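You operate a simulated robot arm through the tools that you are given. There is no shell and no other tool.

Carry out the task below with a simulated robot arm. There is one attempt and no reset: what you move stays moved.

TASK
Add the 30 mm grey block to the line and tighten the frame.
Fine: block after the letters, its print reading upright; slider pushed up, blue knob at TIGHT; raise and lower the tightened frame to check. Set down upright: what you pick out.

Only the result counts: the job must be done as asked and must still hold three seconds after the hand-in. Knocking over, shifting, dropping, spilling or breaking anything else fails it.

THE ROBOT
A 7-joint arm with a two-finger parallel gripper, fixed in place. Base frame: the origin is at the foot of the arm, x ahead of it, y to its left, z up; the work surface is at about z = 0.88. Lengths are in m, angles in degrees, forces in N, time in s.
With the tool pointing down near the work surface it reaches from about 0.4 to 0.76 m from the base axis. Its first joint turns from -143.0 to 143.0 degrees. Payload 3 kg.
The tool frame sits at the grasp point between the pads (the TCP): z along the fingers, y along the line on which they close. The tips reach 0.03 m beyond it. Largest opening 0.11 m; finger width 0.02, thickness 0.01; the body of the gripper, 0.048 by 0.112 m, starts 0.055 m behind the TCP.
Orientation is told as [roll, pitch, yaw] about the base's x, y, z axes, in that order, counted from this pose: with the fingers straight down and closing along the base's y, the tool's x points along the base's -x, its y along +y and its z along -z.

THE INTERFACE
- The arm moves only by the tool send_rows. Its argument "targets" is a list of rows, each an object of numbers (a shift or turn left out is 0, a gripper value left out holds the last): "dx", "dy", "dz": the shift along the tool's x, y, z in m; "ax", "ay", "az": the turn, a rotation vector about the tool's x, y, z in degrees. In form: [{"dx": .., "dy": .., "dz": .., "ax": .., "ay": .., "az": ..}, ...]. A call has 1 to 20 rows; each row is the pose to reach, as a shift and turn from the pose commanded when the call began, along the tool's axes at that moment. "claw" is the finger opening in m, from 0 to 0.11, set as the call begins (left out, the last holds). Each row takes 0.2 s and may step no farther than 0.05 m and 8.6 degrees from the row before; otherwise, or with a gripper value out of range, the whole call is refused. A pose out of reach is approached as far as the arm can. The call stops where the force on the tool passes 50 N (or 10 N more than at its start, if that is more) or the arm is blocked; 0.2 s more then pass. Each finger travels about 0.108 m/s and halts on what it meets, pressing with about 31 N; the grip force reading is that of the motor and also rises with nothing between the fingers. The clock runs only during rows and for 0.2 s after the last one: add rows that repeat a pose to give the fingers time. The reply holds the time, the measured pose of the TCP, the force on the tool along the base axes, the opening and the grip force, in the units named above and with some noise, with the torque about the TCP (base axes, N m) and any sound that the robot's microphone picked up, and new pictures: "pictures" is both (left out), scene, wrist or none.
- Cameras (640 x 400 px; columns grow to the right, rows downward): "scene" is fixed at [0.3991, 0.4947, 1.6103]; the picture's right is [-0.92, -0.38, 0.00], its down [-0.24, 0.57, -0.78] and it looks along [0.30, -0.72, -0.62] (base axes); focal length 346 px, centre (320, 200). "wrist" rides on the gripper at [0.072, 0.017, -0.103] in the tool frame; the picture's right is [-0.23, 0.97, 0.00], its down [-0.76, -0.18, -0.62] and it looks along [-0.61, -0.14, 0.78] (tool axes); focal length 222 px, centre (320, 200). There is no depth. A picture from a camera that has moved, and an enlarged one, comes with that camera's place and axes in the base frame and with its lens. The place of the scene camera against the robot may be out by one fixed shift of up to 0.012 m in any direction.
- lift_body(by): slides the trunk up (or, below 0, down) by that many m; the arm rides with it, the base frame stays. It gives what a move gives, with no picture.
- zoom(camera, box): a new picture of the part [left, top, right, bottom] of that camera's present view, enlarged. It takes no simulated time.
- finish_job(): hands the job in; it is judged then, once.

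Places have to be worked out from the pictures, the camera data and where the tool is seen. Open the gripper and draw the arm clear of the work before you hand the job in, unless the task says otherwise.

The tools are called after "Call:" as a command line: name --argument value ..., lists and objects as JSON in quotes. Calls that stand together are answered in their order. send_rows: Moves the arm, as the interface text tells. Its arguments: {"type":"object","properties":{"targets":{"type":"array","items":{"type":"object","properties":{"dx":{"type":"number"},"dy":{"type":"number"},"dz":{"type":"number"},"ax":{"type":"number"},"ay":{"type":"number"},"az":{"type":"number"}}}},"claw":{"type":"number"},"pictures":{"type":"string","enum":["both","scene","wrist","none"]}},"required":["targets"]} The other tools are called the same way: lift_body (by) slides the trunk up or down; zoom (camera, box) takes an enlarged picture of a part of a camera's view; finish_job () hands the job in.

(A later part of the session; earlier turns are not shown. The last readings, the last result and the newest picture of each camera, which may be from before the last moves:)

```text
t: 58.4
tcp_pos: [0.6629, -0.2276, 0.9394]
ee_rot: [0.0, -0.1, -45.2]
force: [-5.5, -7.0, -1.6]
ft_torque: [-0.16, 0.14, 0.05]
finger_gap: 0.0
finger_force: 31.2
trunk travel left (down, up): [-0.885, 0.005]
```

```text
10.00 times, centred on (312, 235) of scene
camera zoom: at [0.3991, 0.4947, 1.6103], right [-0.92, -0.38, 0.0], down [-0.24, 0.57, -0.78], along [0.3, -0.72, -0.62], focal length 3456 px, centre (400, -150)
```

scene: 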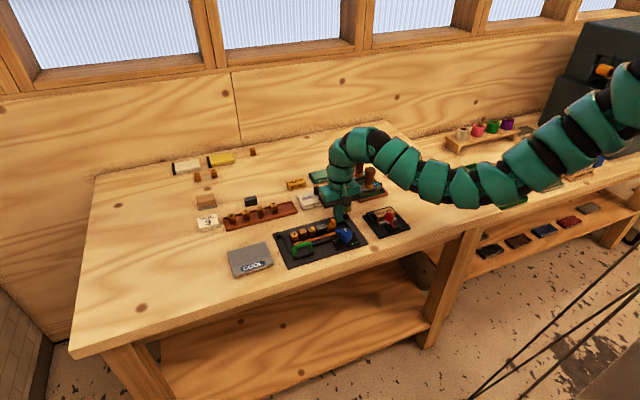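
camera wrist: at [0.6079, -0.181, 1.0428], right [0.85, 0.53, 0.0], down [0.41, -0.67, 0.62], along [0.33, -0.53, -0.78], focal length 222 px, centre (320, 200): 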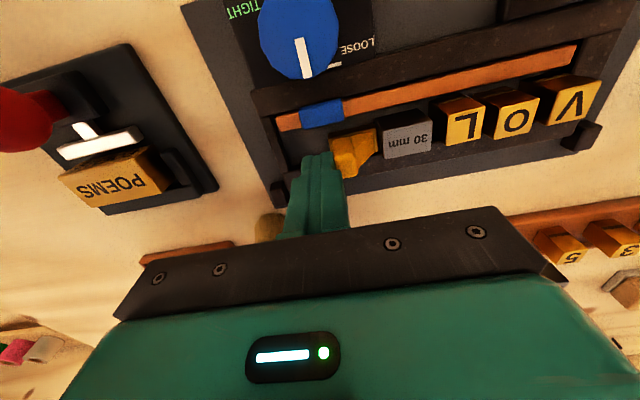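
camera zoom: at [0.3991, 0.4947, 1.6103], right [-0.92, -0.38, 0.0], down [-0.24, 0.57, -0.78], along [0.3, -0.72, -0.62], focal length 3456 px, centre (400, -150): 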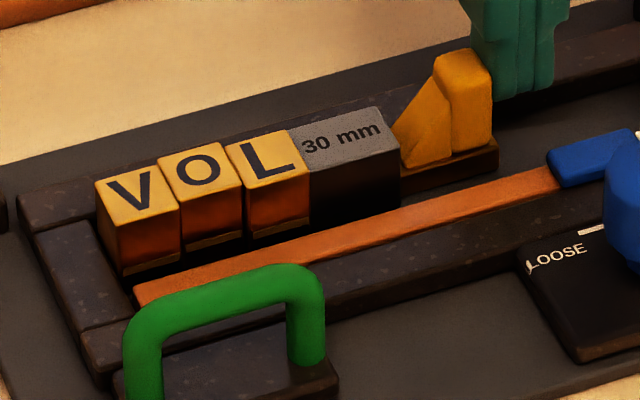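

Resistance has risen to about 9 N and V, O, L, the block and the slider are all in contact. I'll back off from the slider and rise clear.

Call:
send_rows --targets '[{"dy": -0.004}, {"dy": -0.01}, {"dy": -0.01, "dz": -0.03}, {"dy": -0.01, "dz": -0.07}, {"dy": -0.01, "dz": -0.1}, {"dy": -0.01, "dz": -0.1}]'

Call:
zoom --camera "scene" --box '[280, 210, 376, 270]'

Call:
zoom --camera "wrist" --box '[160, 0, 480, 200]'

```text
t: 59.8
tcp_pos: [0.6593, -0.2336, 1.0391]
ee_rot: [0.1, 0.0, -45.0]
force: [-0.4, 0.4, -0.7]
ft_torque: [-0.02, -0.01, -0.02]
finger_gap: 0.0002
finger_force: 30.7
trunk travel left (down, up): [-0.885, 0.005]
camera wrist: at [0.6189, -0.1717, 1.1427], right [0.85, 0.53, 0.0], down [0.41, -0.66, 0.62], along [0.33, -0.53, -0.78], focal length 222 px, centre (320, 200)
```

scene: 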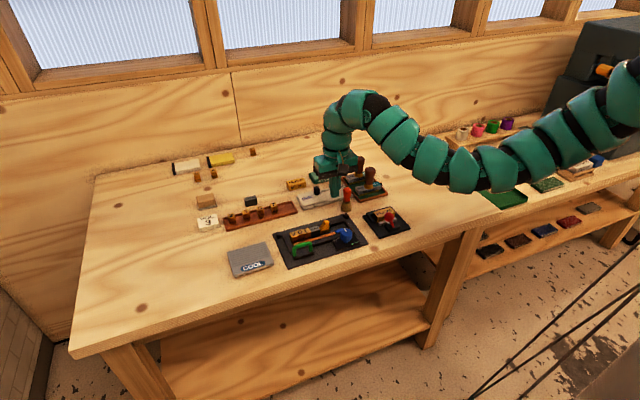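
wrist: 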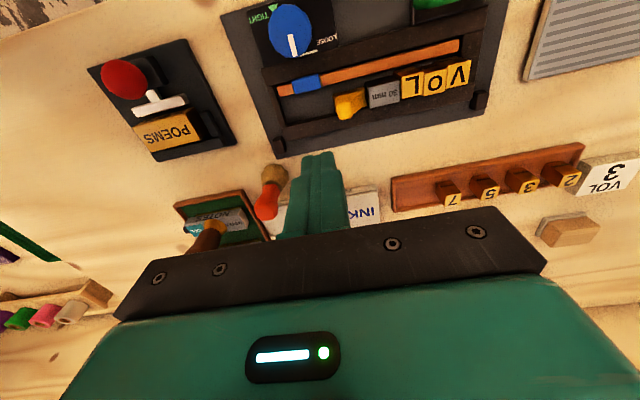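

```text
6.67 times, centred on (328, 240) of scene
camera zoom: at [0.3991, 0.4947, 1.6103], right [-0.92, -0.38, 0.0], down [-0.24, 0.57, -0.78], along [0.3, -0.72, -0.62], focal length 2304 px, centre (267, -67)
```

zoom: 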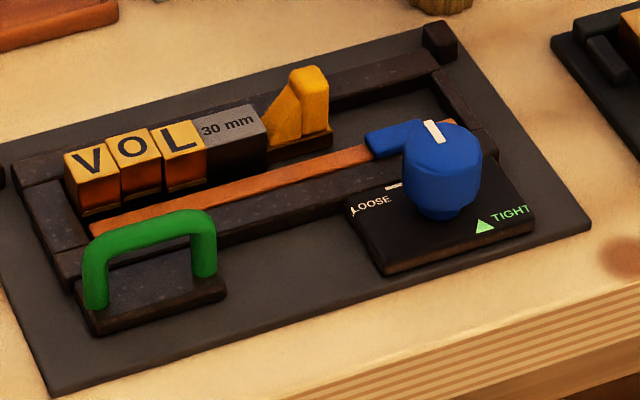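

```text
2.00 times, centred on (320, 100) of wrist
camera zoom: at [0.6189, -0.1717, 1.1427], right [0.85, 0.53, 0.0], down [0.41, -0.66, 0.62], along [0.33, -0.53, -0.78], focal length 444 px, centre (320, 400)
```

zoom: 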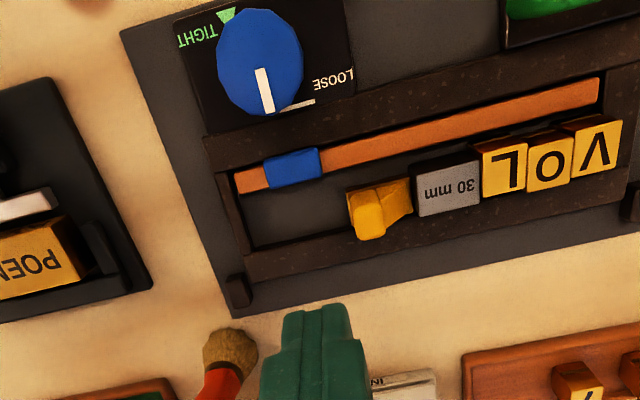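

The line VOL + 30 mm + slider is closed up. Next is the blue knob, centred near (0.604, -0.189) with its top at z ≈ 0.935; TIGHT is about 145° clockwise of the pointer. I'll move above it, open the fingers to 45 mm and pre-rotate the tool counter-clockwise.

Call:
send_rows --targets '[{"dx": 0.025, "dy": -0.003, "dz": 0.01, "az": -8}, {"dx": 0.05, "dy": -0.005, "dz": 0.02, "az": -16}, {"dx": 0.0708, "dy": -0.0077, "dz": 0.03, "az": -24}, {"dx": 0.0708, "dy": -0.0077, "dz": 0.039, "az": -32}, {"dx": 0.0708, "dy": -0.0077, "dz": 0.039, "az": -40}, {"dx": 0.0708, "dy": -0.0077, "dz": 0.039, "az": -48}, {"dx": 0.0708, "dy": -0.0077, "dz": 0.039, "az": -56}, {"dx": 0.0708, "dy": -0.0077, "dz": 0.039, "az": -64}, {"dx": 0.0708, "dy": -0.0077, "dz": 0.039, "az": -72}, {"dx": 0.0708, "dy": -0.0077, "dz": 0.039, "az": -75}, {"dx": 0.0708, "dy": -0.0077, "dz": 0.039, "az": -75}]' --claw 0.045

Call:
zoom --camera "scene" --box '[300, 190, 396, 250]'

```text
t: 62.1
tcp_pos: [0.6024, -0.1895, 1.0006]
ee_rot: [-0.1, -0.1, 30.2]
force: [0.9, -0.5, 0.1]
ft_torque: [0.02, 0.02, -0.01]
finger_gap: 0.0451
finger_force: 0.1
trunk travel left (down, up): [-0.885, 0.005]
camera wrist: at [0.5308, -0.2121, 1.1035], right [-0.29, 0.96, 0.0], down [0.75, 0.23, 0.62], along [0.6, 0.18, -0.78], focal length 222 px, centre (320, 200)
```

scene: 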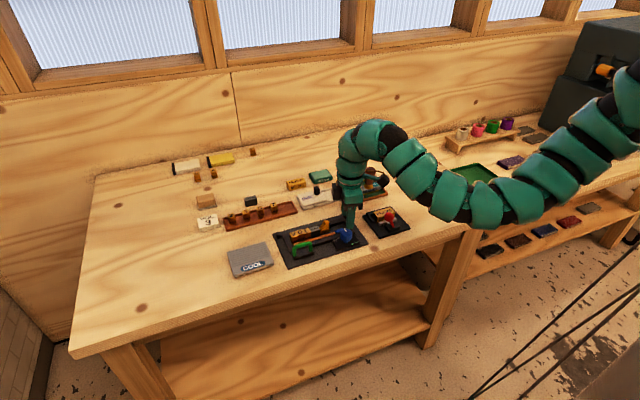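
wrist: 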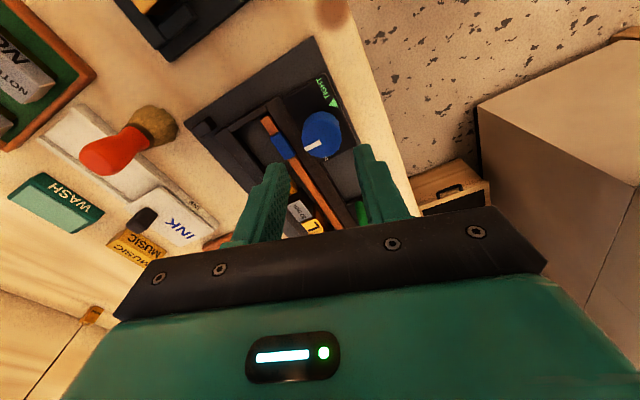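

```text
6.67 times, centred on (348, 220) of scene
camera zoom: at [0.3991, 0.4947, 1.6103], right [-0.92, -0.38, 0.0], down [-0.24, 0.57, -0.78], along [0.3, -0.72, -0.62], focal length 2304 px, centre (133, 67)
```

zoom: 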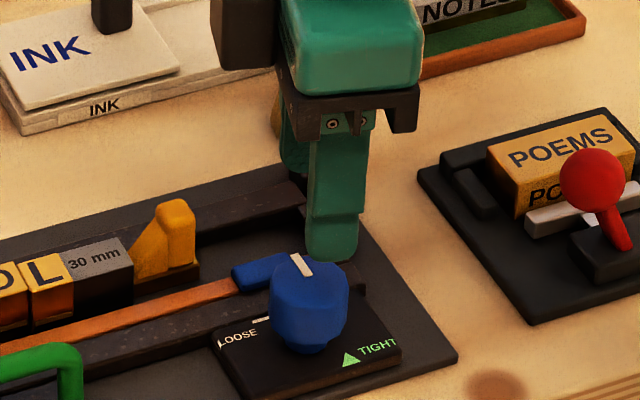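

I'm above the knob with yaw +30°. I'll zoom in the wrist view to refine the knob's centre and see the marks.

Call:
zoom --camera "wrist" --box '[240, 60, 400, 160]'

Call:
zoom --camera "scene" --box '[325, 222, 365, 247]'

```text
4.00 times, centred on (320, 110) of wrist
camera zoom: at [0.5308, -0.2121, 1.1035], right [-0.29, 0.96, 0.0], down [0.75, 0.23, 0.62], along [0.6, 0.18, -0.78], focal length 888 px, centre (320, 560)
```

zoom: 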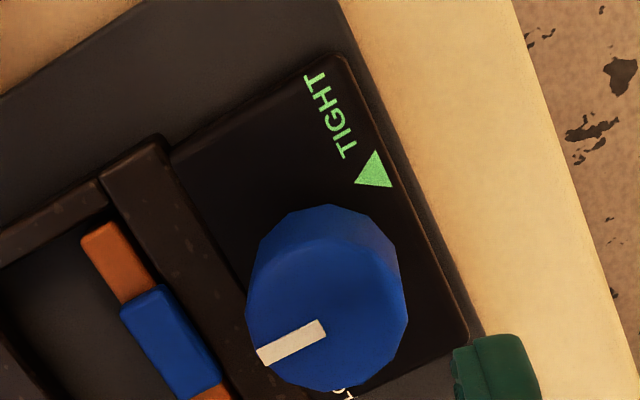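

```text
16.00 times, centred on (345, 234) of scene
camera zoom: at [0.3991, 0.4947, 1.6103], right [-0.92, -0.38, 0.0], down [-0.24, 0.57, -0.78], along [0.3, -0.72, -0.62], focal length 5529 px, centre (-80, -352)
```

zoom: 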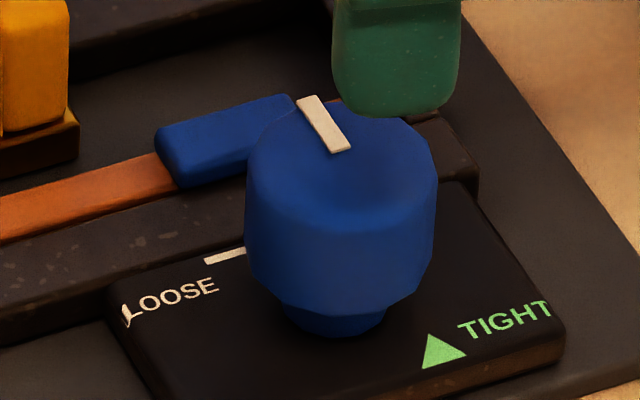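

The knob centre refines to (0.603, -0.189) and the pointer is at -48°, with the TIGHT triangle at about 165°, i.e. ~147° clockwise. I'll descend over the knob with 41 mm opening.

Call:
send_rows --targets '[{"dz": 0.02}, {"dz": 0.04}, {"dz": 0.057}, {"dz": 0.057}]' --claw 0.041

Call:
zoom --camera "scene" --box '[320, 215, 368, 245]'

Call:
zoom --camera "wrist" --box '[240, 100, 400, 200]'

```text
t: 63.1
tcp_pos: [0.6018, -0.1895, 0.9436]
ee_rot: [0.0, -0.1, 29.9]
force: [0.1, -0.3, 1.0]
ft_torque: [0.05, -0.01, 0.03]
finger_gap: 0.0409
finger_force: 0.0
trunk travel left (down, up): [-0.885, 0.005]
camera wrist: at [0.5312, -0.2113, 1.0456], right [-0.29, 0.96, 0.0], down [0.75, 0.23, 0.62], along [0.6, 0.18, -0.78], focal length 222 px, centre (320, 200)
```

scene: 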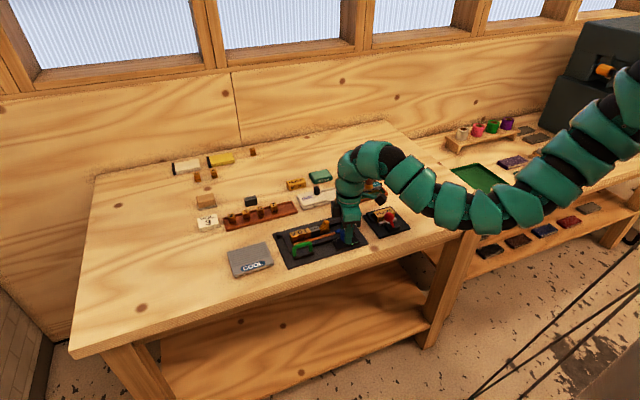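
wrist: 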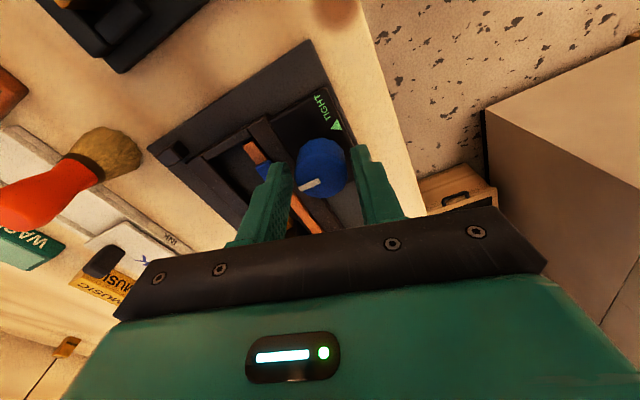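

```text
13.33 times, centred on (344, 230) of scene
camera zoom: at [0.3991, 0.4947, 1.6103], right [-0.92, -0.38, 0.0], down [-0.24, 0.57, -0.78], along [0.3, -0.72, -0.62], focal length 4608 px, centre (0, -200)
```

zoom: 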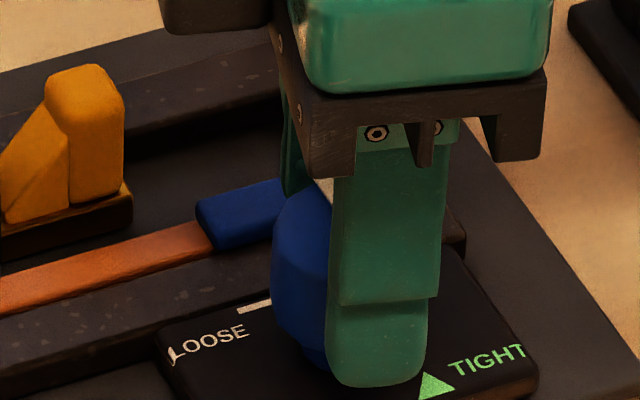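

```text
4.00 times, centred on (320, 150) of wrist
camera zoom: at [0.5312, -0.2113, 1.0456], right [-0.29, 0.96, 0.0], down [0.75, 0.23, 0.62], along [0.6, 0.18, -0.78], focal length 888 px, centre (320, 400)
```

zoom: 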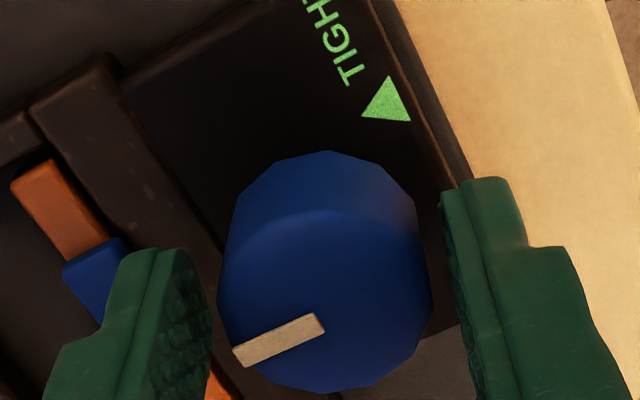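

The fingers straddle the knob symmetrically with the axis within a millimetre of the TCP. I'll close on the knob.

Call:
send_rows --targets '[{"dx": 0}, {"dx": 0}, {"dx": 0}]' --claw 0.02 --pictures "none"

Call:
send_rows --targets '[{"az": 5}, {"az": 10}, {"az": 15}, {"az": 15}]' --pictures "wrist"

Call:
zoom --camera "wrist" --box '[240, 100, 400, 200]'

```text
t: 64.0
tcp_pos: [0.6023, -0.1889, 0.9428]
ee_rot: [0.0, -0.2, 29.9]
force: [-1.7, 4.1, -1.2]
ft_torque: [0.27, -0.02, 0.02]
finger_gap: 0.0329
finger_force: 44.9
trunk travel left (down, up): [-0.885, 0.005]
```

```text
t: 65.0
tcp_pos: [0.6015, -0.1869, 0.943]
ee_rot: [0.0, 0.1, 15.0]
force: [0.1, 8.2, -6.6]
ft_torque: [0.35, 0.22, 0.0]
finger_gap: 0.0331
finger_force: 44.8
trunk travel left (down, up): [-0.885, 0.005]
camera wrist: at [0.5281, -0.1914, 1.0461], right [-0.03, 1.0, 0.0], down [0.78, 0.02, 0.62], along [0.62, 0.02, -0.78], focal length 222 px, centre (320, 200)
```

wrist: 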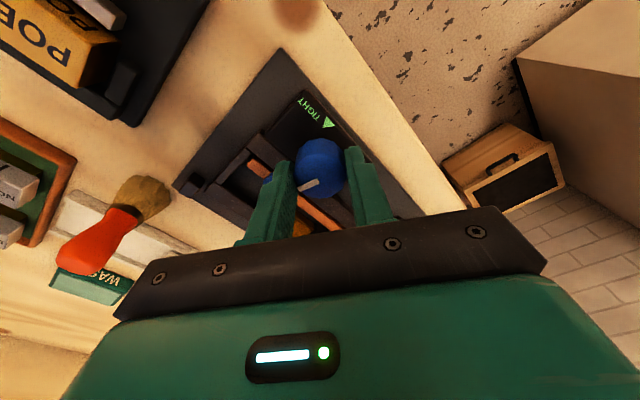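

```text
4.00 times, centred on (320, 150) of wrist
camera zoom: at [0.5281, -0.1914, 1.0461], right [-0.03, 1.0, 0.0], down [0.78, 0.02, 0.62], along [0.62, 0.02, -0.78], focal length 888 px, centre (320, 400)
```

zoom: 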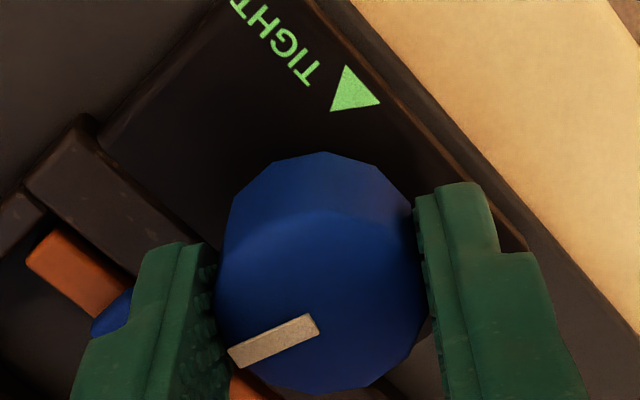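

The knob turns freely clockwise with the gripper. I'll nudge the centre by 2 mm to remove the side force and continue turning.

Call:
send_rows --targets '[{"dy": 0.002}, {"dy": 0.002, "az": 7}, {"dy": 0.002, "az": 14}, {"dy": 0.002, "az": 21}, {"dy": 0.002, "az": 28}, {"dy": 0.002, "az": 35}, {"dy": 0.002, "az": 42}, {"dy": 0.002, "az": 45}, {"dy": 0.002, "az": 45}]' --pictures "wrist"

Call:
zoom --camera "wrist" --box '[240, 100, 400, 200]'

Call:
zoom --camera "scene" --box '[280, 210, 376, 270]'

```text
t: 67.0
tcp_pos: [0.6017, -0.1879, 0.9429]
ee_rot: [0.1, 0.0, -30.0]
force: [6.9, -8.4, -2.8]
ft_torque: [-0.51, -0.52, -0.01]
finger_gap: 0.0329
finger_force: 45.2
trunk travel left (down, up): [-0.885, 0.005]
camera wrist: at [0.5479, -0.1377, 1.0459], right [0.69, 0.73, 0.0], down [0.57, -0.54, 0.62], along [0.45, -0.43, -0.78], focal length 222 px, centre (320, 200)
```

wrist: 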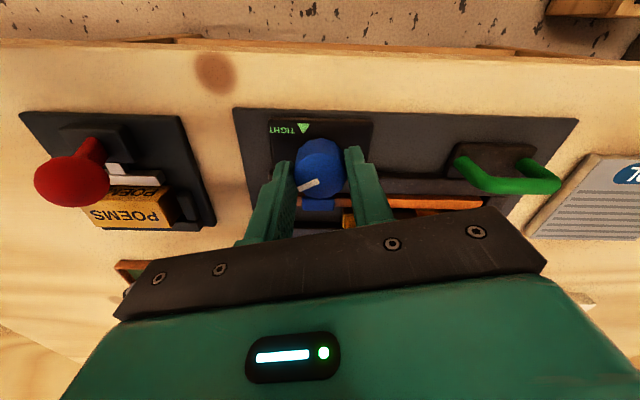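

```text
4.00 times, centred on (320, 150) of wrist
camera zoom: at [0.5479, -0.1377, 1.0459], right [0.69, 0.73, 0.0], down [0.57, -0.54, 0.62], along [0.45, -0.43, -0.78], focal length 888 px, centre (320, 400)
```

zoom: 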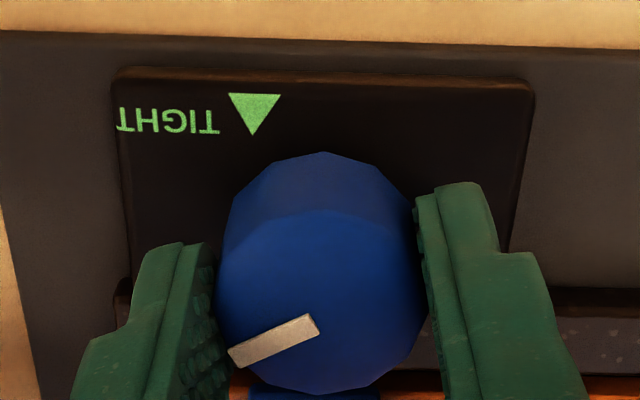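

```text
6.67 times, centred on (328, 240) of scene
camera zoom: at [0.3991, 0.4947, 1.6103], right [-0.92, -0.38, 0.0], down [-0.24, 0.57, -0.78], along [0.3, -0.72, -0.62], focal length 2304 px, centre (267, -67)
```

zoom: 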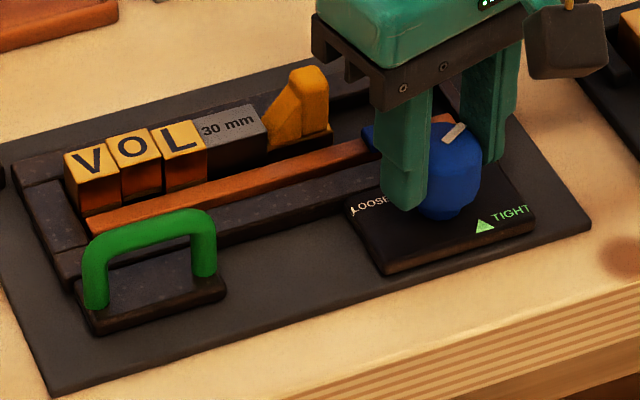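

Sixty degrees done: the orange strip has moved up toward the letters, so this is the tightening direction. I'll correct the centre slightly and continue turning.

Call:
send_rows --targets '[{"dx": -0.002, "dy": -0.0008}, {"dx": -0.002, "dy": -0.0008, "az": 7}, {"dx": -0.002, "dy": -0.0008, "az": 14}, {"dx": -0.002, "dy": -0.0008, "az": 21}, {"dx": -0.002, "dy": -0.0008, "az": 28}, {"dx": -0.002, "dy": -0.0008, "az": 35}, {"dx": -0.002, "dy": -0.0008, "az": 42}, {"dx": -0.002, "dy": -0.0008, "az": 50}, {"dx": -0.002, "dy": -0.0008, "az": 50}]' --pictures "wrist"

Call:
zoom --camera "wrist" --box '[240, 100, 400, 200]'

Call:
zoom --camera "scene" --box '[280, 210, 376, 270]'

```text
t: 69.0
tcp_pos: [0.6023, -0.1875, 0.9438]
ee_rot: [0.0, 0.1, -80.1]
force: [-1.2, 4.2, -9.6]
ft_torque: [0.65, 0.17, 0.01]
finger_gap: 0.0329
finger_force: 45.2
trunk travel left (down, up): [-0.885, 0.005]
camera wrist: at [0.6067, -0.1145, 1.0464], right [1.0, -0.06, 0.0], down [-0.04, -0.78, 0.62], along [-0.04, -0.62, -0.78], focal length 222 px, centre (320, 200)
```

wrist: 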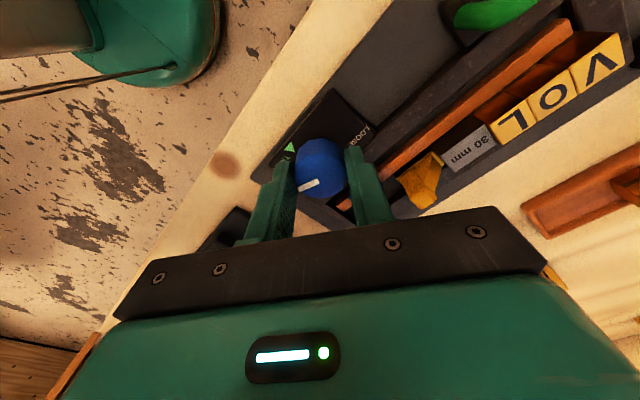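

```text
4.00 times, centred on (320, 150) of wrist
camera zoom: at [0.6067, -0.1145, 1.0464], right [1.0, -0.06, 0.0], down [-0.04, -0.78, 0.62], along [-0.04, -0.62, -0.78], focal length 888 px, centre (320, 400)
```

zoom: 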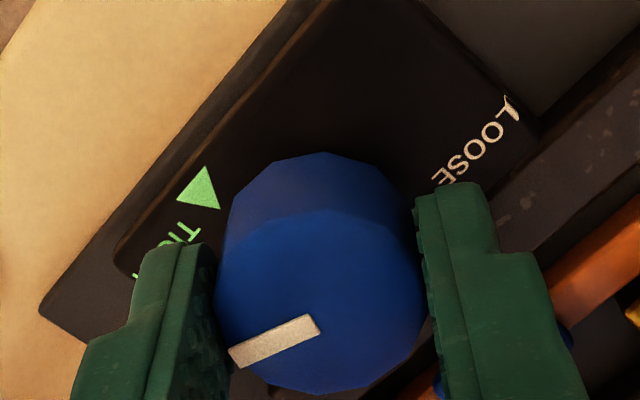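

```text
6.67 times, centred on (328, 240) of scene
camera zoom: at [0.3991, 0.4947, 1.6103], right [-0.92, -0.38, 0.0], down [-0.24, 0.57, -0.78], along [0.3, -0.72, -0.62], focal length 2304 px, centre (267, -67)
```

zoom: 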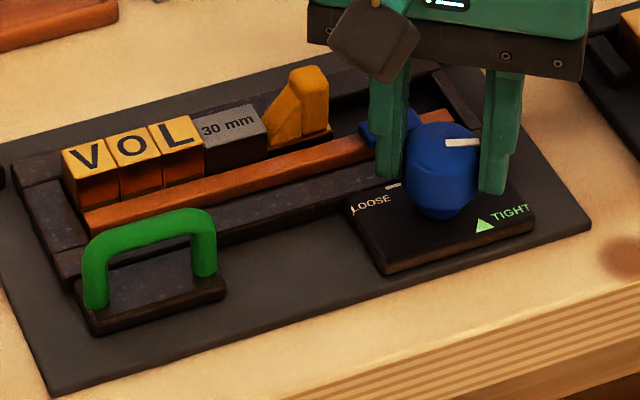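

The strip is close to the letters and the pointer has about 37° to go to the TIGHT triangle. I'll continue in gentle steps, watching torque and sounds.

Call:
send_rows --targets '[{"az": 5}, {"az": 10}, {"az": 15}, {"az": 20}, {"az": 25}, {"az": 25}]' --pictures "wrist"

Call:
zoom --camera "wrist" --box '[240, 100, 400, 200]'

Call:
zoom --camera "scene" --box '[280, 210, 376, 270]'

```text
t: 70.3
tcp_pos: [0.6029, -0.1864, 0.9428]
ee_rot: [0.0, 0.1, -105.1]
force: [-3.4, 7.6, -5.3]
ft_torque: [0.47, 0.28, 0.0]
finger_gap: 0.0328
finger_force: 44.7
trunk travel left (down, up): [-0.885, 0.005]
camera wrist: at [0.6378, -0.1231, 1.0466], right [0.88, -0.47, 0.0], down [-0.37, -0.69, 0.62], along [-0.29, -0.55, -0.78], focal length 222 px, centre (320, 200)
```

wrist: 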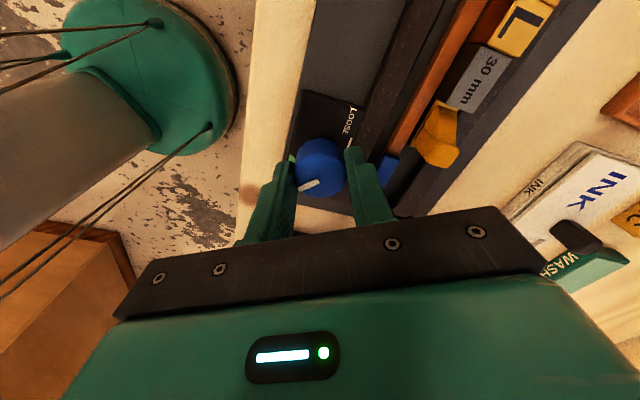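

```text
4.00 times, centred on (320, 150) of wrist
camera zoom: at [0.6378, -0.1231, 1.0466], right [0.88, -0.47, 0.0], down [-0.37, -0.69, 0.62], along [-0.29, -0.55, -0.78], focal length 888 px, centre (320, 400)
```

zoom: 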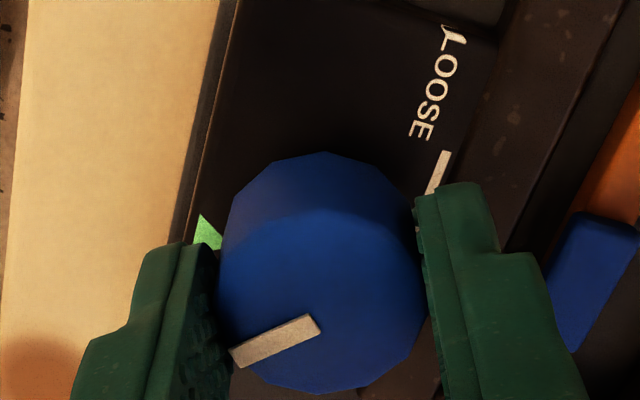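

```text
6.67 times, centred on (328, 240) of scene
camera zoom: at [0.3991, 0.4947, 1.6103], right [-0.92, -0.38, 0.0], down [-0.24, 0.57, -0.78], along [0.3, -0.72, -0.62], focal length 2304 px, centre (267, -67)
```

zoom: 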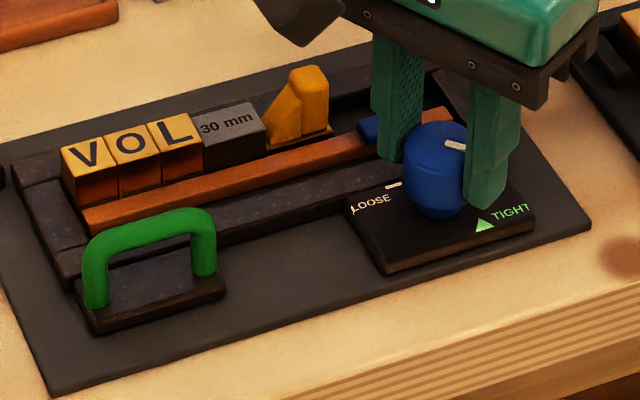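

Total turn is 135° and the pointer is about 12° short of the triangle. I'll turn a further 15° with a small centring correction.

Call:
send_rows --targets '[{"dx": 0.0014, "dy": -0.0012}, {"dx": 0.0014, "dy": -0.0012, "az": 5}, {"dx": 0.0014, "dy": -0.0012, "az": 10}, {"dx": 0.0014, "dy": -0.0012, "az": 15}, {"dx": 0.0014, "dy": -0.0012, "az": 15}]' --pictures "wrist"

Call:
zoom --camera "wrist" --box '[240, 100, 400, 200]'

Call:
zoom --camera "scene" --box '[280, 210, 376, 270]'

```text
t: 71.5
tcp_pos: [0.6025, -0.188, 0.9444]
ee_rot: [0.2, 0.1, -120.0]
force: [7.4, -3.0, -1.5]
ft_torque: [-0.63, -0.16, 0.43]
finger_gap: 0.0329
finger_force: 44.9
trunk travel left (down, up): [-0.885, 0.005]
camera wrist: at [0.6535, -0.1345, 1.0467], right [0.73, -0.69, 0.0], down [-0.54, -0.57, 0.62], along [-0.43, -0.45, -0.78], focal length 222 px, centre (320, 200)
```

wrist: 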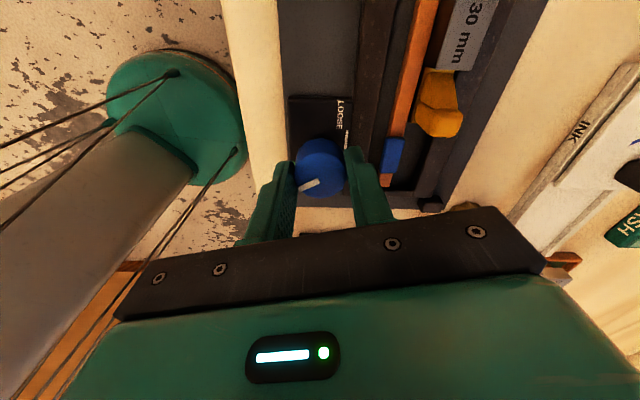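

```text
4.00 times, centred on (320, 150) of wrist
camera zoom: at [0.6535, -0.1345, 1.0467], right [0.73, -0.69, 0.0], down [-0.54, -0.57, 0.62], along [-0.43, -0.45, -0.78], focal length 888 px, centre (320, 400)
```

zoom: 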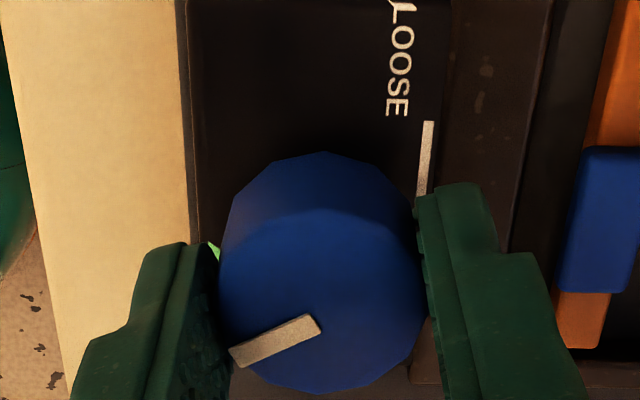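

```text
6.67 times, centred on (328, 240) of scene
camera zoom: at [0.3991, 0.4947, 1.6103], right [-0.92, -0.38, 0.0], down [-0.24, 0.57, -0.78], along [0.3, -0.72, -0.62], focal length 2304 px, centre (267, -67)
```

zoom: 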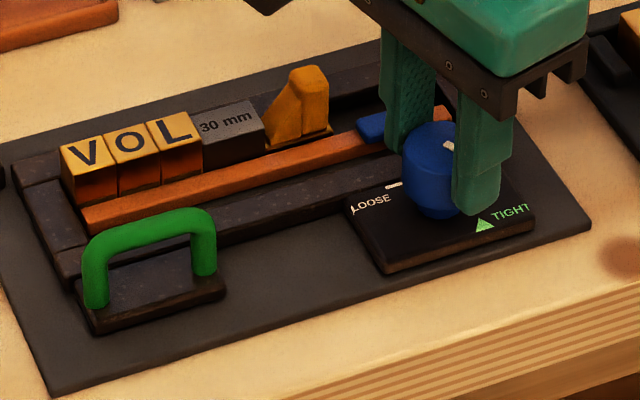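

At 150° the torque has jumped to 0.43 N·m and the pointer is at the triangle, so the clamp is engaging. I'll try a few degrees more to see whether it's at its stop.

Call:
send_rows --targets '[{"az": 2}, {"az": 4}, {"az": 4}]' --pictures "none"

Call:
zoom --camera "wrist" --box '[240, 100, 400, 200]'

```text
t: 72.3
tcp_pos: [0.6035, -0.1872, 0.944]
ee_rot: [-0.1, 0.1, -124.1]
force: [14.2, -1.5, 2.4]
ft_torque: [0.23, -0.75, 0.6]
finger_gap: 0.033
finger_force: 45.0
trunk travel left (down, up): [-0.885, 0.005]
```

```text
4.00 times, centred on (320, 150) of wrist
camera zoom: at [0.6575, -0.1374, 1.0466], right [0.68, -0.73, 0.0], down [-0.57, -0.53, 0.62], along [-0.46, -0.42, -0.78], focal length 888 px, centre (320, 400)
```

zoom: 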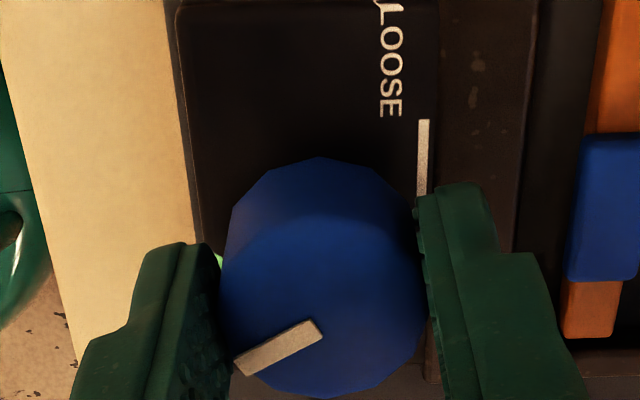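

The knob no longer turns (the pads slipped about 5° instead), so it's at its stop with the pointer at TIGHT. I'll open the fingers and look.

Call:
send_rows --targets '[{"dx": 0}, {"dx": 0}]' --claw 0.042 --pictures "none"

Call:
send_rows --targets '[{"dz": -0.03}, {"dz": -0.06}, {"dz": -0.09}, {"dz": -0.09}]'

Call:
zoom --camera "scene" --box '[280, 210, 376, 270]'

Call:
zoom --camera "wrist" --box '[160, 0, 480, 200]'

```text
t: 73.0
tcp_pos: [0.6014, -0.1876, 0.9433]
ee_rot: [0.0, 0.1, -123.9]
force: [0.4, -0.4, -1.1]
ft_torque: [-0.03, 0.05, -0.03]
finger_gap: 0.0422
finger_force: 0.0
trunk travel left (down, up): [-0.885, 0.005]
```

```text
t: 74.0
tcp_pos: [0.6028, -0.1852, 1.0357]
ee_rot: [0.0, 0.0, -124.0]
force: [-0.9, 0.2, 0.2]
ft_torque: [0.0, -0.02, 0.01]
finger_gap: 0.0421
finger_force: 0.0
trunk travel left (down, up): [-0.885, 0.005]
camera wrist: at [0.657, -0.1357, 1.138], right [0.68, -0.73, 0.0], down [-0.57, -0.53, 0.62], along [-0.46, -0.42, -0.78], focal length 222 px, centre (320, 200)
```

scene: 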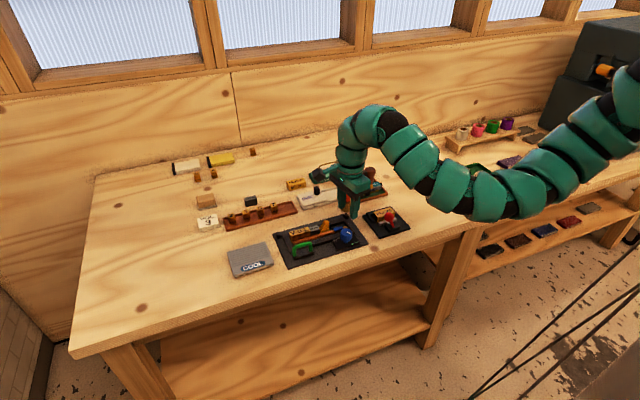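
wrist: 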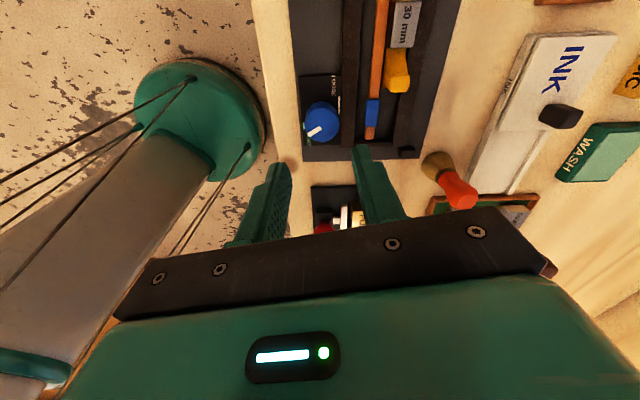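

```text
6.67 times, centred on (328, 240) of scene
camera zoom: at [0.3991, 0.4947, 1.6103], right [-0.92, -0.38, 0.0], down [-0.24, 0.57, -0.78], along [0.3, -0.72, -0.62], focal length 2304 px, centre (267, -67)
```

zoom: 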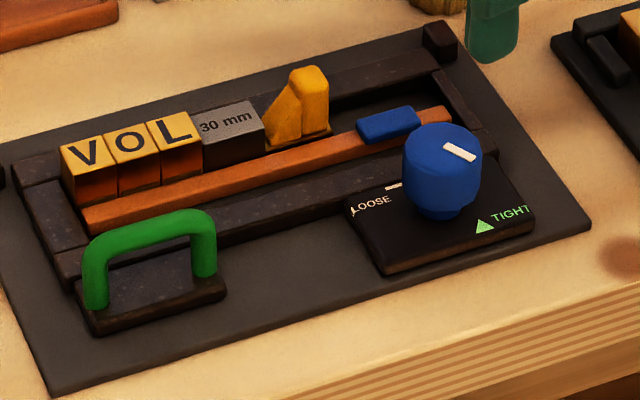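

```text
2.00 times, centred on (320, 100) of wrist
camera zoom: at [0.657, -0.1357, 1.138], right [0.68, -0.73, 0.0], down [-0.57, -0.53, 0.62], along [-0.46, -0.42, -0.78], focal length 444 px, centre (320, 400)
```

zoom: 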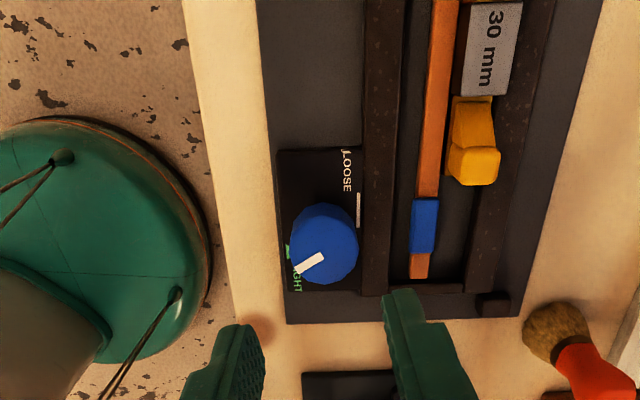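

The pointer now lines up with the TIGHT triangle (162° against 163°) and has stayed after release. Let me zoom in on the clamped line to check that the strip touches everything.

Call:
zoom --camera "scene" --box '[284, 218, 332, 248]'

Call:
zoom --camera "wrist" --box '[320, 0, 440, 75]'

```text
13.33 times, centred on (308, 233) of scene
camera zoom: at [0.3991, 0.4947, 1.6103], right [-0.92, -0.38, 0.0], down [-0.24, 0.57, -0.78], along [0.3, -0.72, -0.62], focal length 4608 px, centre (480, -240)
```

zoom: 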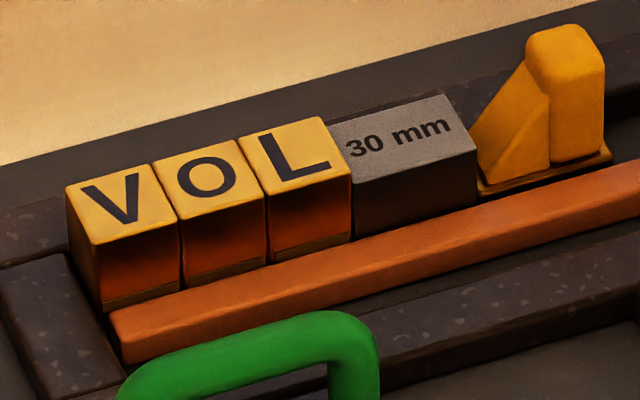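

```text
5.33 times, centred on (380, 38) of wrist
camera zoom: at [0.657, -0.1357, 1.138], right [0.68, -0.73, 0.0], down [-0.57, -0.53, 0.62], along [-0.46, -0.42, -0.78], focal length 1185 px, centre (0, 1067)
```

zoom: 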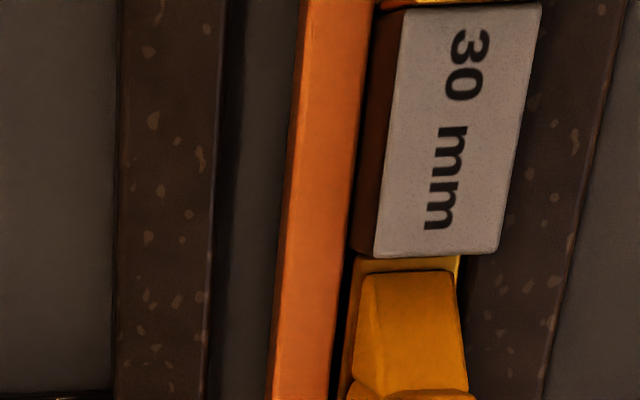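

The strip now presses against the letters and block, so the frame is tight. Next is the check lift: the green handle's bar runs along the line direction near (0.6985, -0.096), bar at z ≈ 0.933. I'll move above it with the fingers set to close across the bar (yaw -135°).

Call:
send_rows --targets '[{"dx": 0.04, "dy": 0.01, "az": 4}, {"dx": 0.08, "dy": 0.02, "az": 8}, {"dx": 0.11, "dy": 0.026, "az": 11}, {"dx": 0.1272, "dy": 0.0296, "az": 11}, {"dx": 0.1272, "dy": 0.0296, "az": 11}]' --claw 0.035

Call:
zoom --camera "wrist" --box '[160, 0, 480, 200]'

Call:
zoom --camera "scene" --box '[260, 200, 356, 260]'

```text
t: 75.2
tcp_pos: [0.6975, -0.0966, 1.0337]
ee_rot: [0.0, 0.1, -135.1]
force: [-1.0, -0.6, 0.3]
ft_torque: [0.02, -0.01, -0.01]
finger_gap: 0.0349
finger_force: 0.0
trunk travel left (down, up): [-0.885, 0.005]
camera wrist: at [0.7605, -0.0588, 1.1369], right [0.53, -0.85, 0.0], down [-0.66, -0.41, 0.62], along [-0.53, -0.33, -0.78], focal length 222 px, centre (320, 200)
```

scene: 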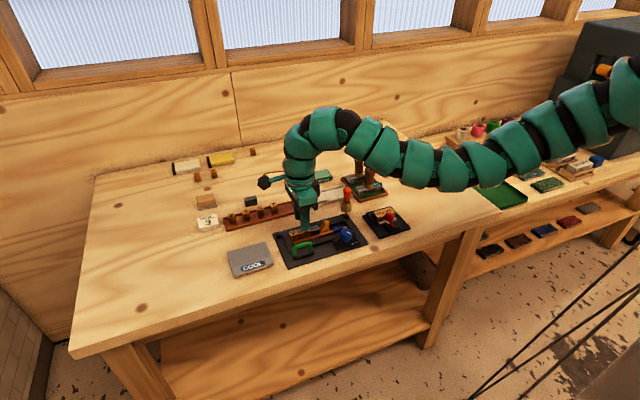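
wrist: 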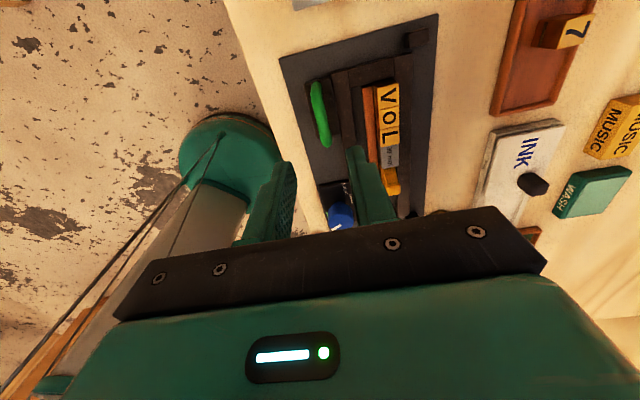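

```text
2.00 times, centred on (320, 100) of wrist
camera zoom: at [0.7605, -0.0588, 1.1369], right [0.53, -0.85, 0.0], down [-0.66, -0.41, 0.62], along [-0.53, -0.33, -0.78], focal length 444 px, centre (320, 400)
```

zoom: 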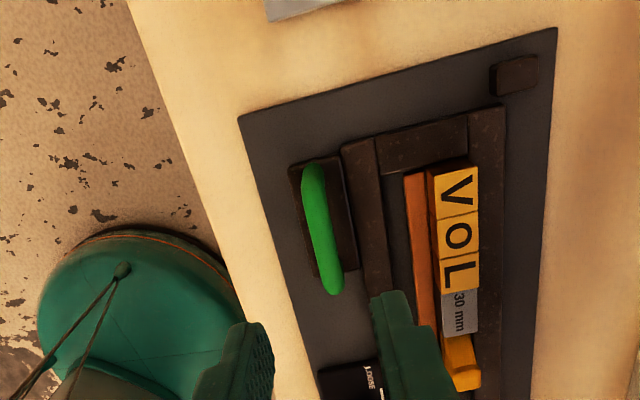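

```text
6.67 times, centred on (308, 230) of scene
camera zoom: at [0.3991, 0.4947, 1.6103], right [-0.92, -0.38, 0.0], down [-0.24, 0.57, -0.78], along [0.3, -0.72, -0.62], focal length 2304 px, centre (400, 0)
```

zoom: 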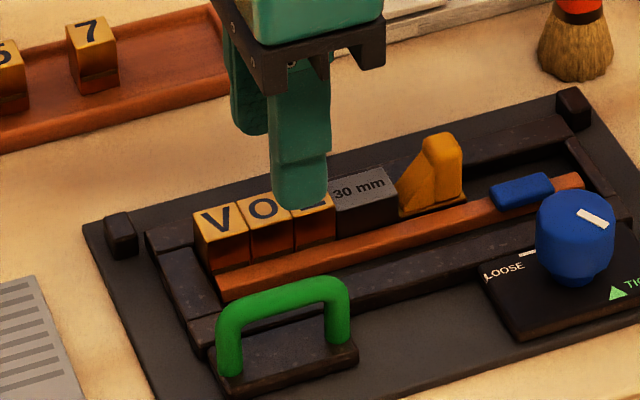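

From the two views the bar centre is near u = -0.428, w = 0.567, z ≈ 0.928, i.e. (0.7036, -0.0983). I'll adjust and descend to just above it for a check.

Call:
send_rows --targets '[{"dx": 0.003, "dy": 0.0055, "dz": 0.02}, {"dx": 0.003, "dy": 0.0055, "dz": 0.04}, {"dx": 0.003, "dy": 0.0055, "dz": 0.06}, {"dx": 0.003, "dy": 0.0055, "dz": 0.06}]'

Call:
zoom --camera "wrist" --box '[220, 60, 420, 185]'

Call:
zoom --camera "scene" --box '[272, 222, 336, 262]'

```text
t: 76.2
tcp_pos: [0.7032, -0.0985, 0.9721]
ee_rot: [0.0, 0.0, -135.0]
force: [-0.3, 0.1, 0.8]
ft_torque: [0.0, -0.01, 0.01]
finger_gap: 0.0351
finger_force: 0.0
trunk travel left (down, up): [-0.885, 0.005]
camera wrist: at [0.7654, -0.0603, 1.075], right [0.53, -0.85, 0.0], down [-0.66, -0.41, 0.62], along [-0.53, -0.33, -0.78], focal length 222 px, centre (320, 200)
```

scene: 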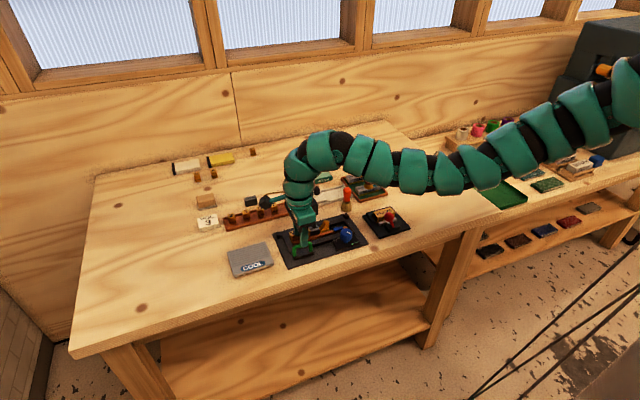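
wrist: 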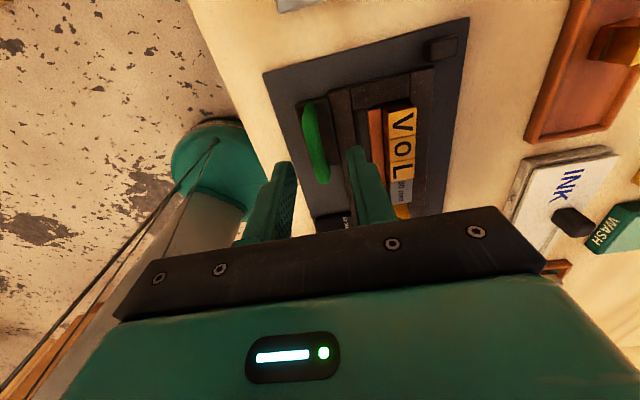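

```text
3.20 times, centred on (320, 122) of wrist
camera zoom: at [0.7654, -0.0603, 1.075], right [0.53, -0.85, 0.0], down [-0.66, -0.41, 0.62], along [-0.53, -0.33, -0.78], focal length 711 px, centre (320, 448)
```

zoom: 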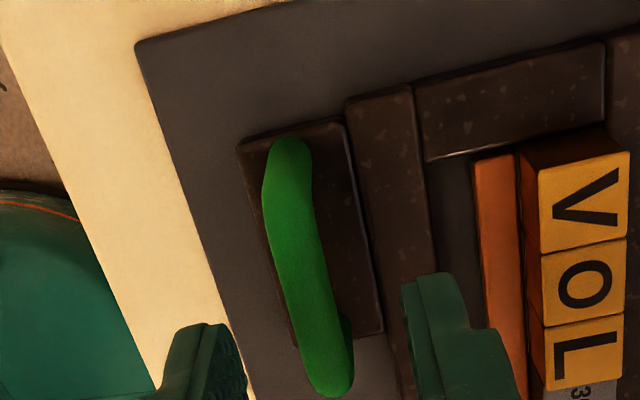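

```text
10.00 times, centred on (304, 242) of scene
camera zoom: at [0.3991, 0.4947, 1.6103], right [-0.92, -0.38, 0.0], down [-0.24, 0.57, -0.78], along [0.3, -0.72, -0.62], focal length 3456 px, centre (480, -220)
```

zoom: 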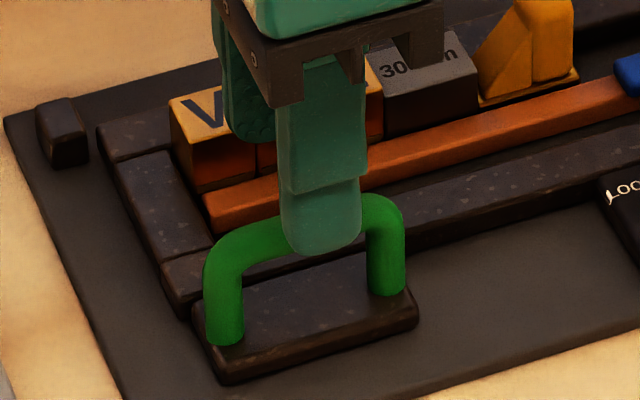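

The bar lies centred between the fingertips (about 2 mm toward the table edge). I'll correct 2 mm, descend 29 mm so the tips reach 15 mm below the bar, and close.

Call:
send_rows --targets '[{"dy": -0.002, "dz": 0.01}, {"dy": -0.002, "dz": 0.02}, {"dy": -0.002, "dz": 0.029}, {"dy": -0.002, "dz": 0.029}]' --pictures "none"

Call:
send_rows --targets '[{"dx": 0}, {"dx": 0}, {"dx": 0}, {"dx": 0}]' --claw 0.0

Call:
zoom --camera "wrist" --box '[220, 60, 420, 185]'

Call:
zoom --camera "scene" --box '[272, 222, 336, 262]'

```text
t: 77.2
tcp_pos: [0.7022, -0.0982, 0.9434]
ee_rot: [-0.1, 0.2, -134.9]
force: [0.6, 0.4, -1.8]
ft_torque: [-0.02, -0.01, 0.0]
finger_gap: 0.035
finger_force: 0.1
trunk travel left (down, up): [-0.885, 0.005]
```

```text
t: 78.2
tcp_pos: [0.7014, -0.0969, 0.9442]
ee_rot: [-0.1, -0.1, -134.9]
force: [-7.6, 6.6, -3.2]
ft_torque: [0.27, 0.16, -0.06]
finger_gap: 0.0106
finger_force: 44.7
trunk travel left (down, up): [-0.885, 0.005]
camera wrist: at [0.7643, -0.0581, 1.0474], right [0.53, -0.85, 0.0], down [-0.66, -0.41, 0.62], along [-0.53, -0.33, -0.78], focal length 222 px, centre (320, 200)
```

scene: 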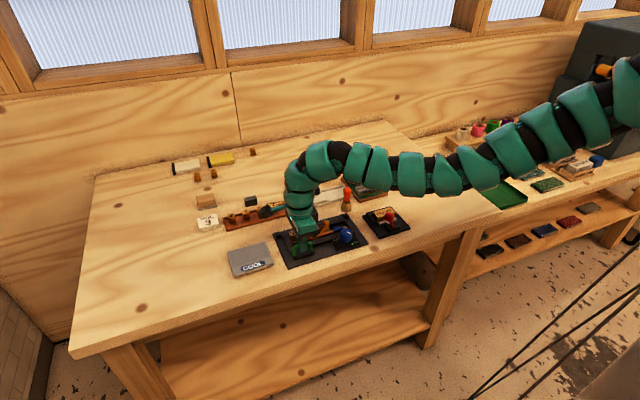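
wrist: 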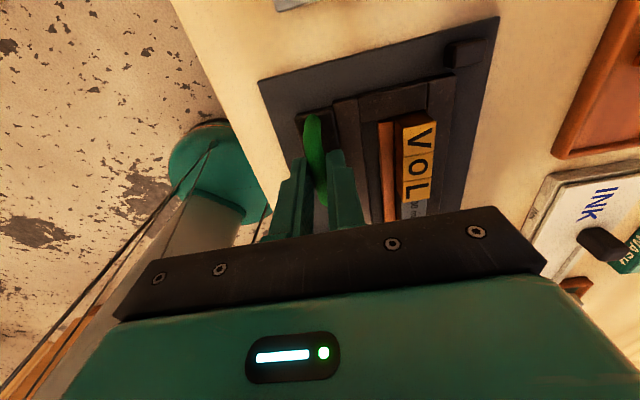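

```text
3.20 times, centred on (320, 122) of wrist
camera zoom: at [0.7643, -0.0581, 1.0474], right [0.53, -0.85, 0.0], down [-0.66, -0.41, 0.62], along [-0.53, -0.33, -0.78], focal length 711 px, centre (320, 448)
```

zoom: 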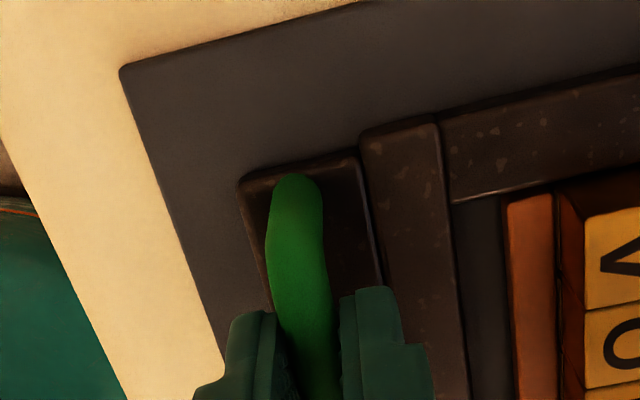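

```text
10.00 times, centred on (304, 242) of scene
camera zoom: at [0.3991, 0.4947, 1.6103], right [-0.92, -0.38, 0.0], down [-0.24, 0.57, -0.78], along [0.3, -0.72, -0.62], focal length 3456 px, centre (480, -220)
```

zoom: 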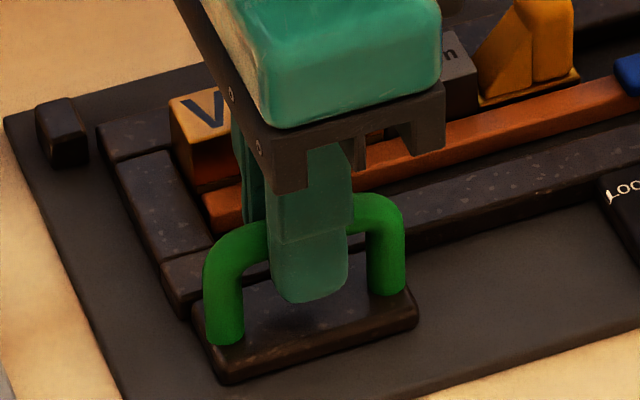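

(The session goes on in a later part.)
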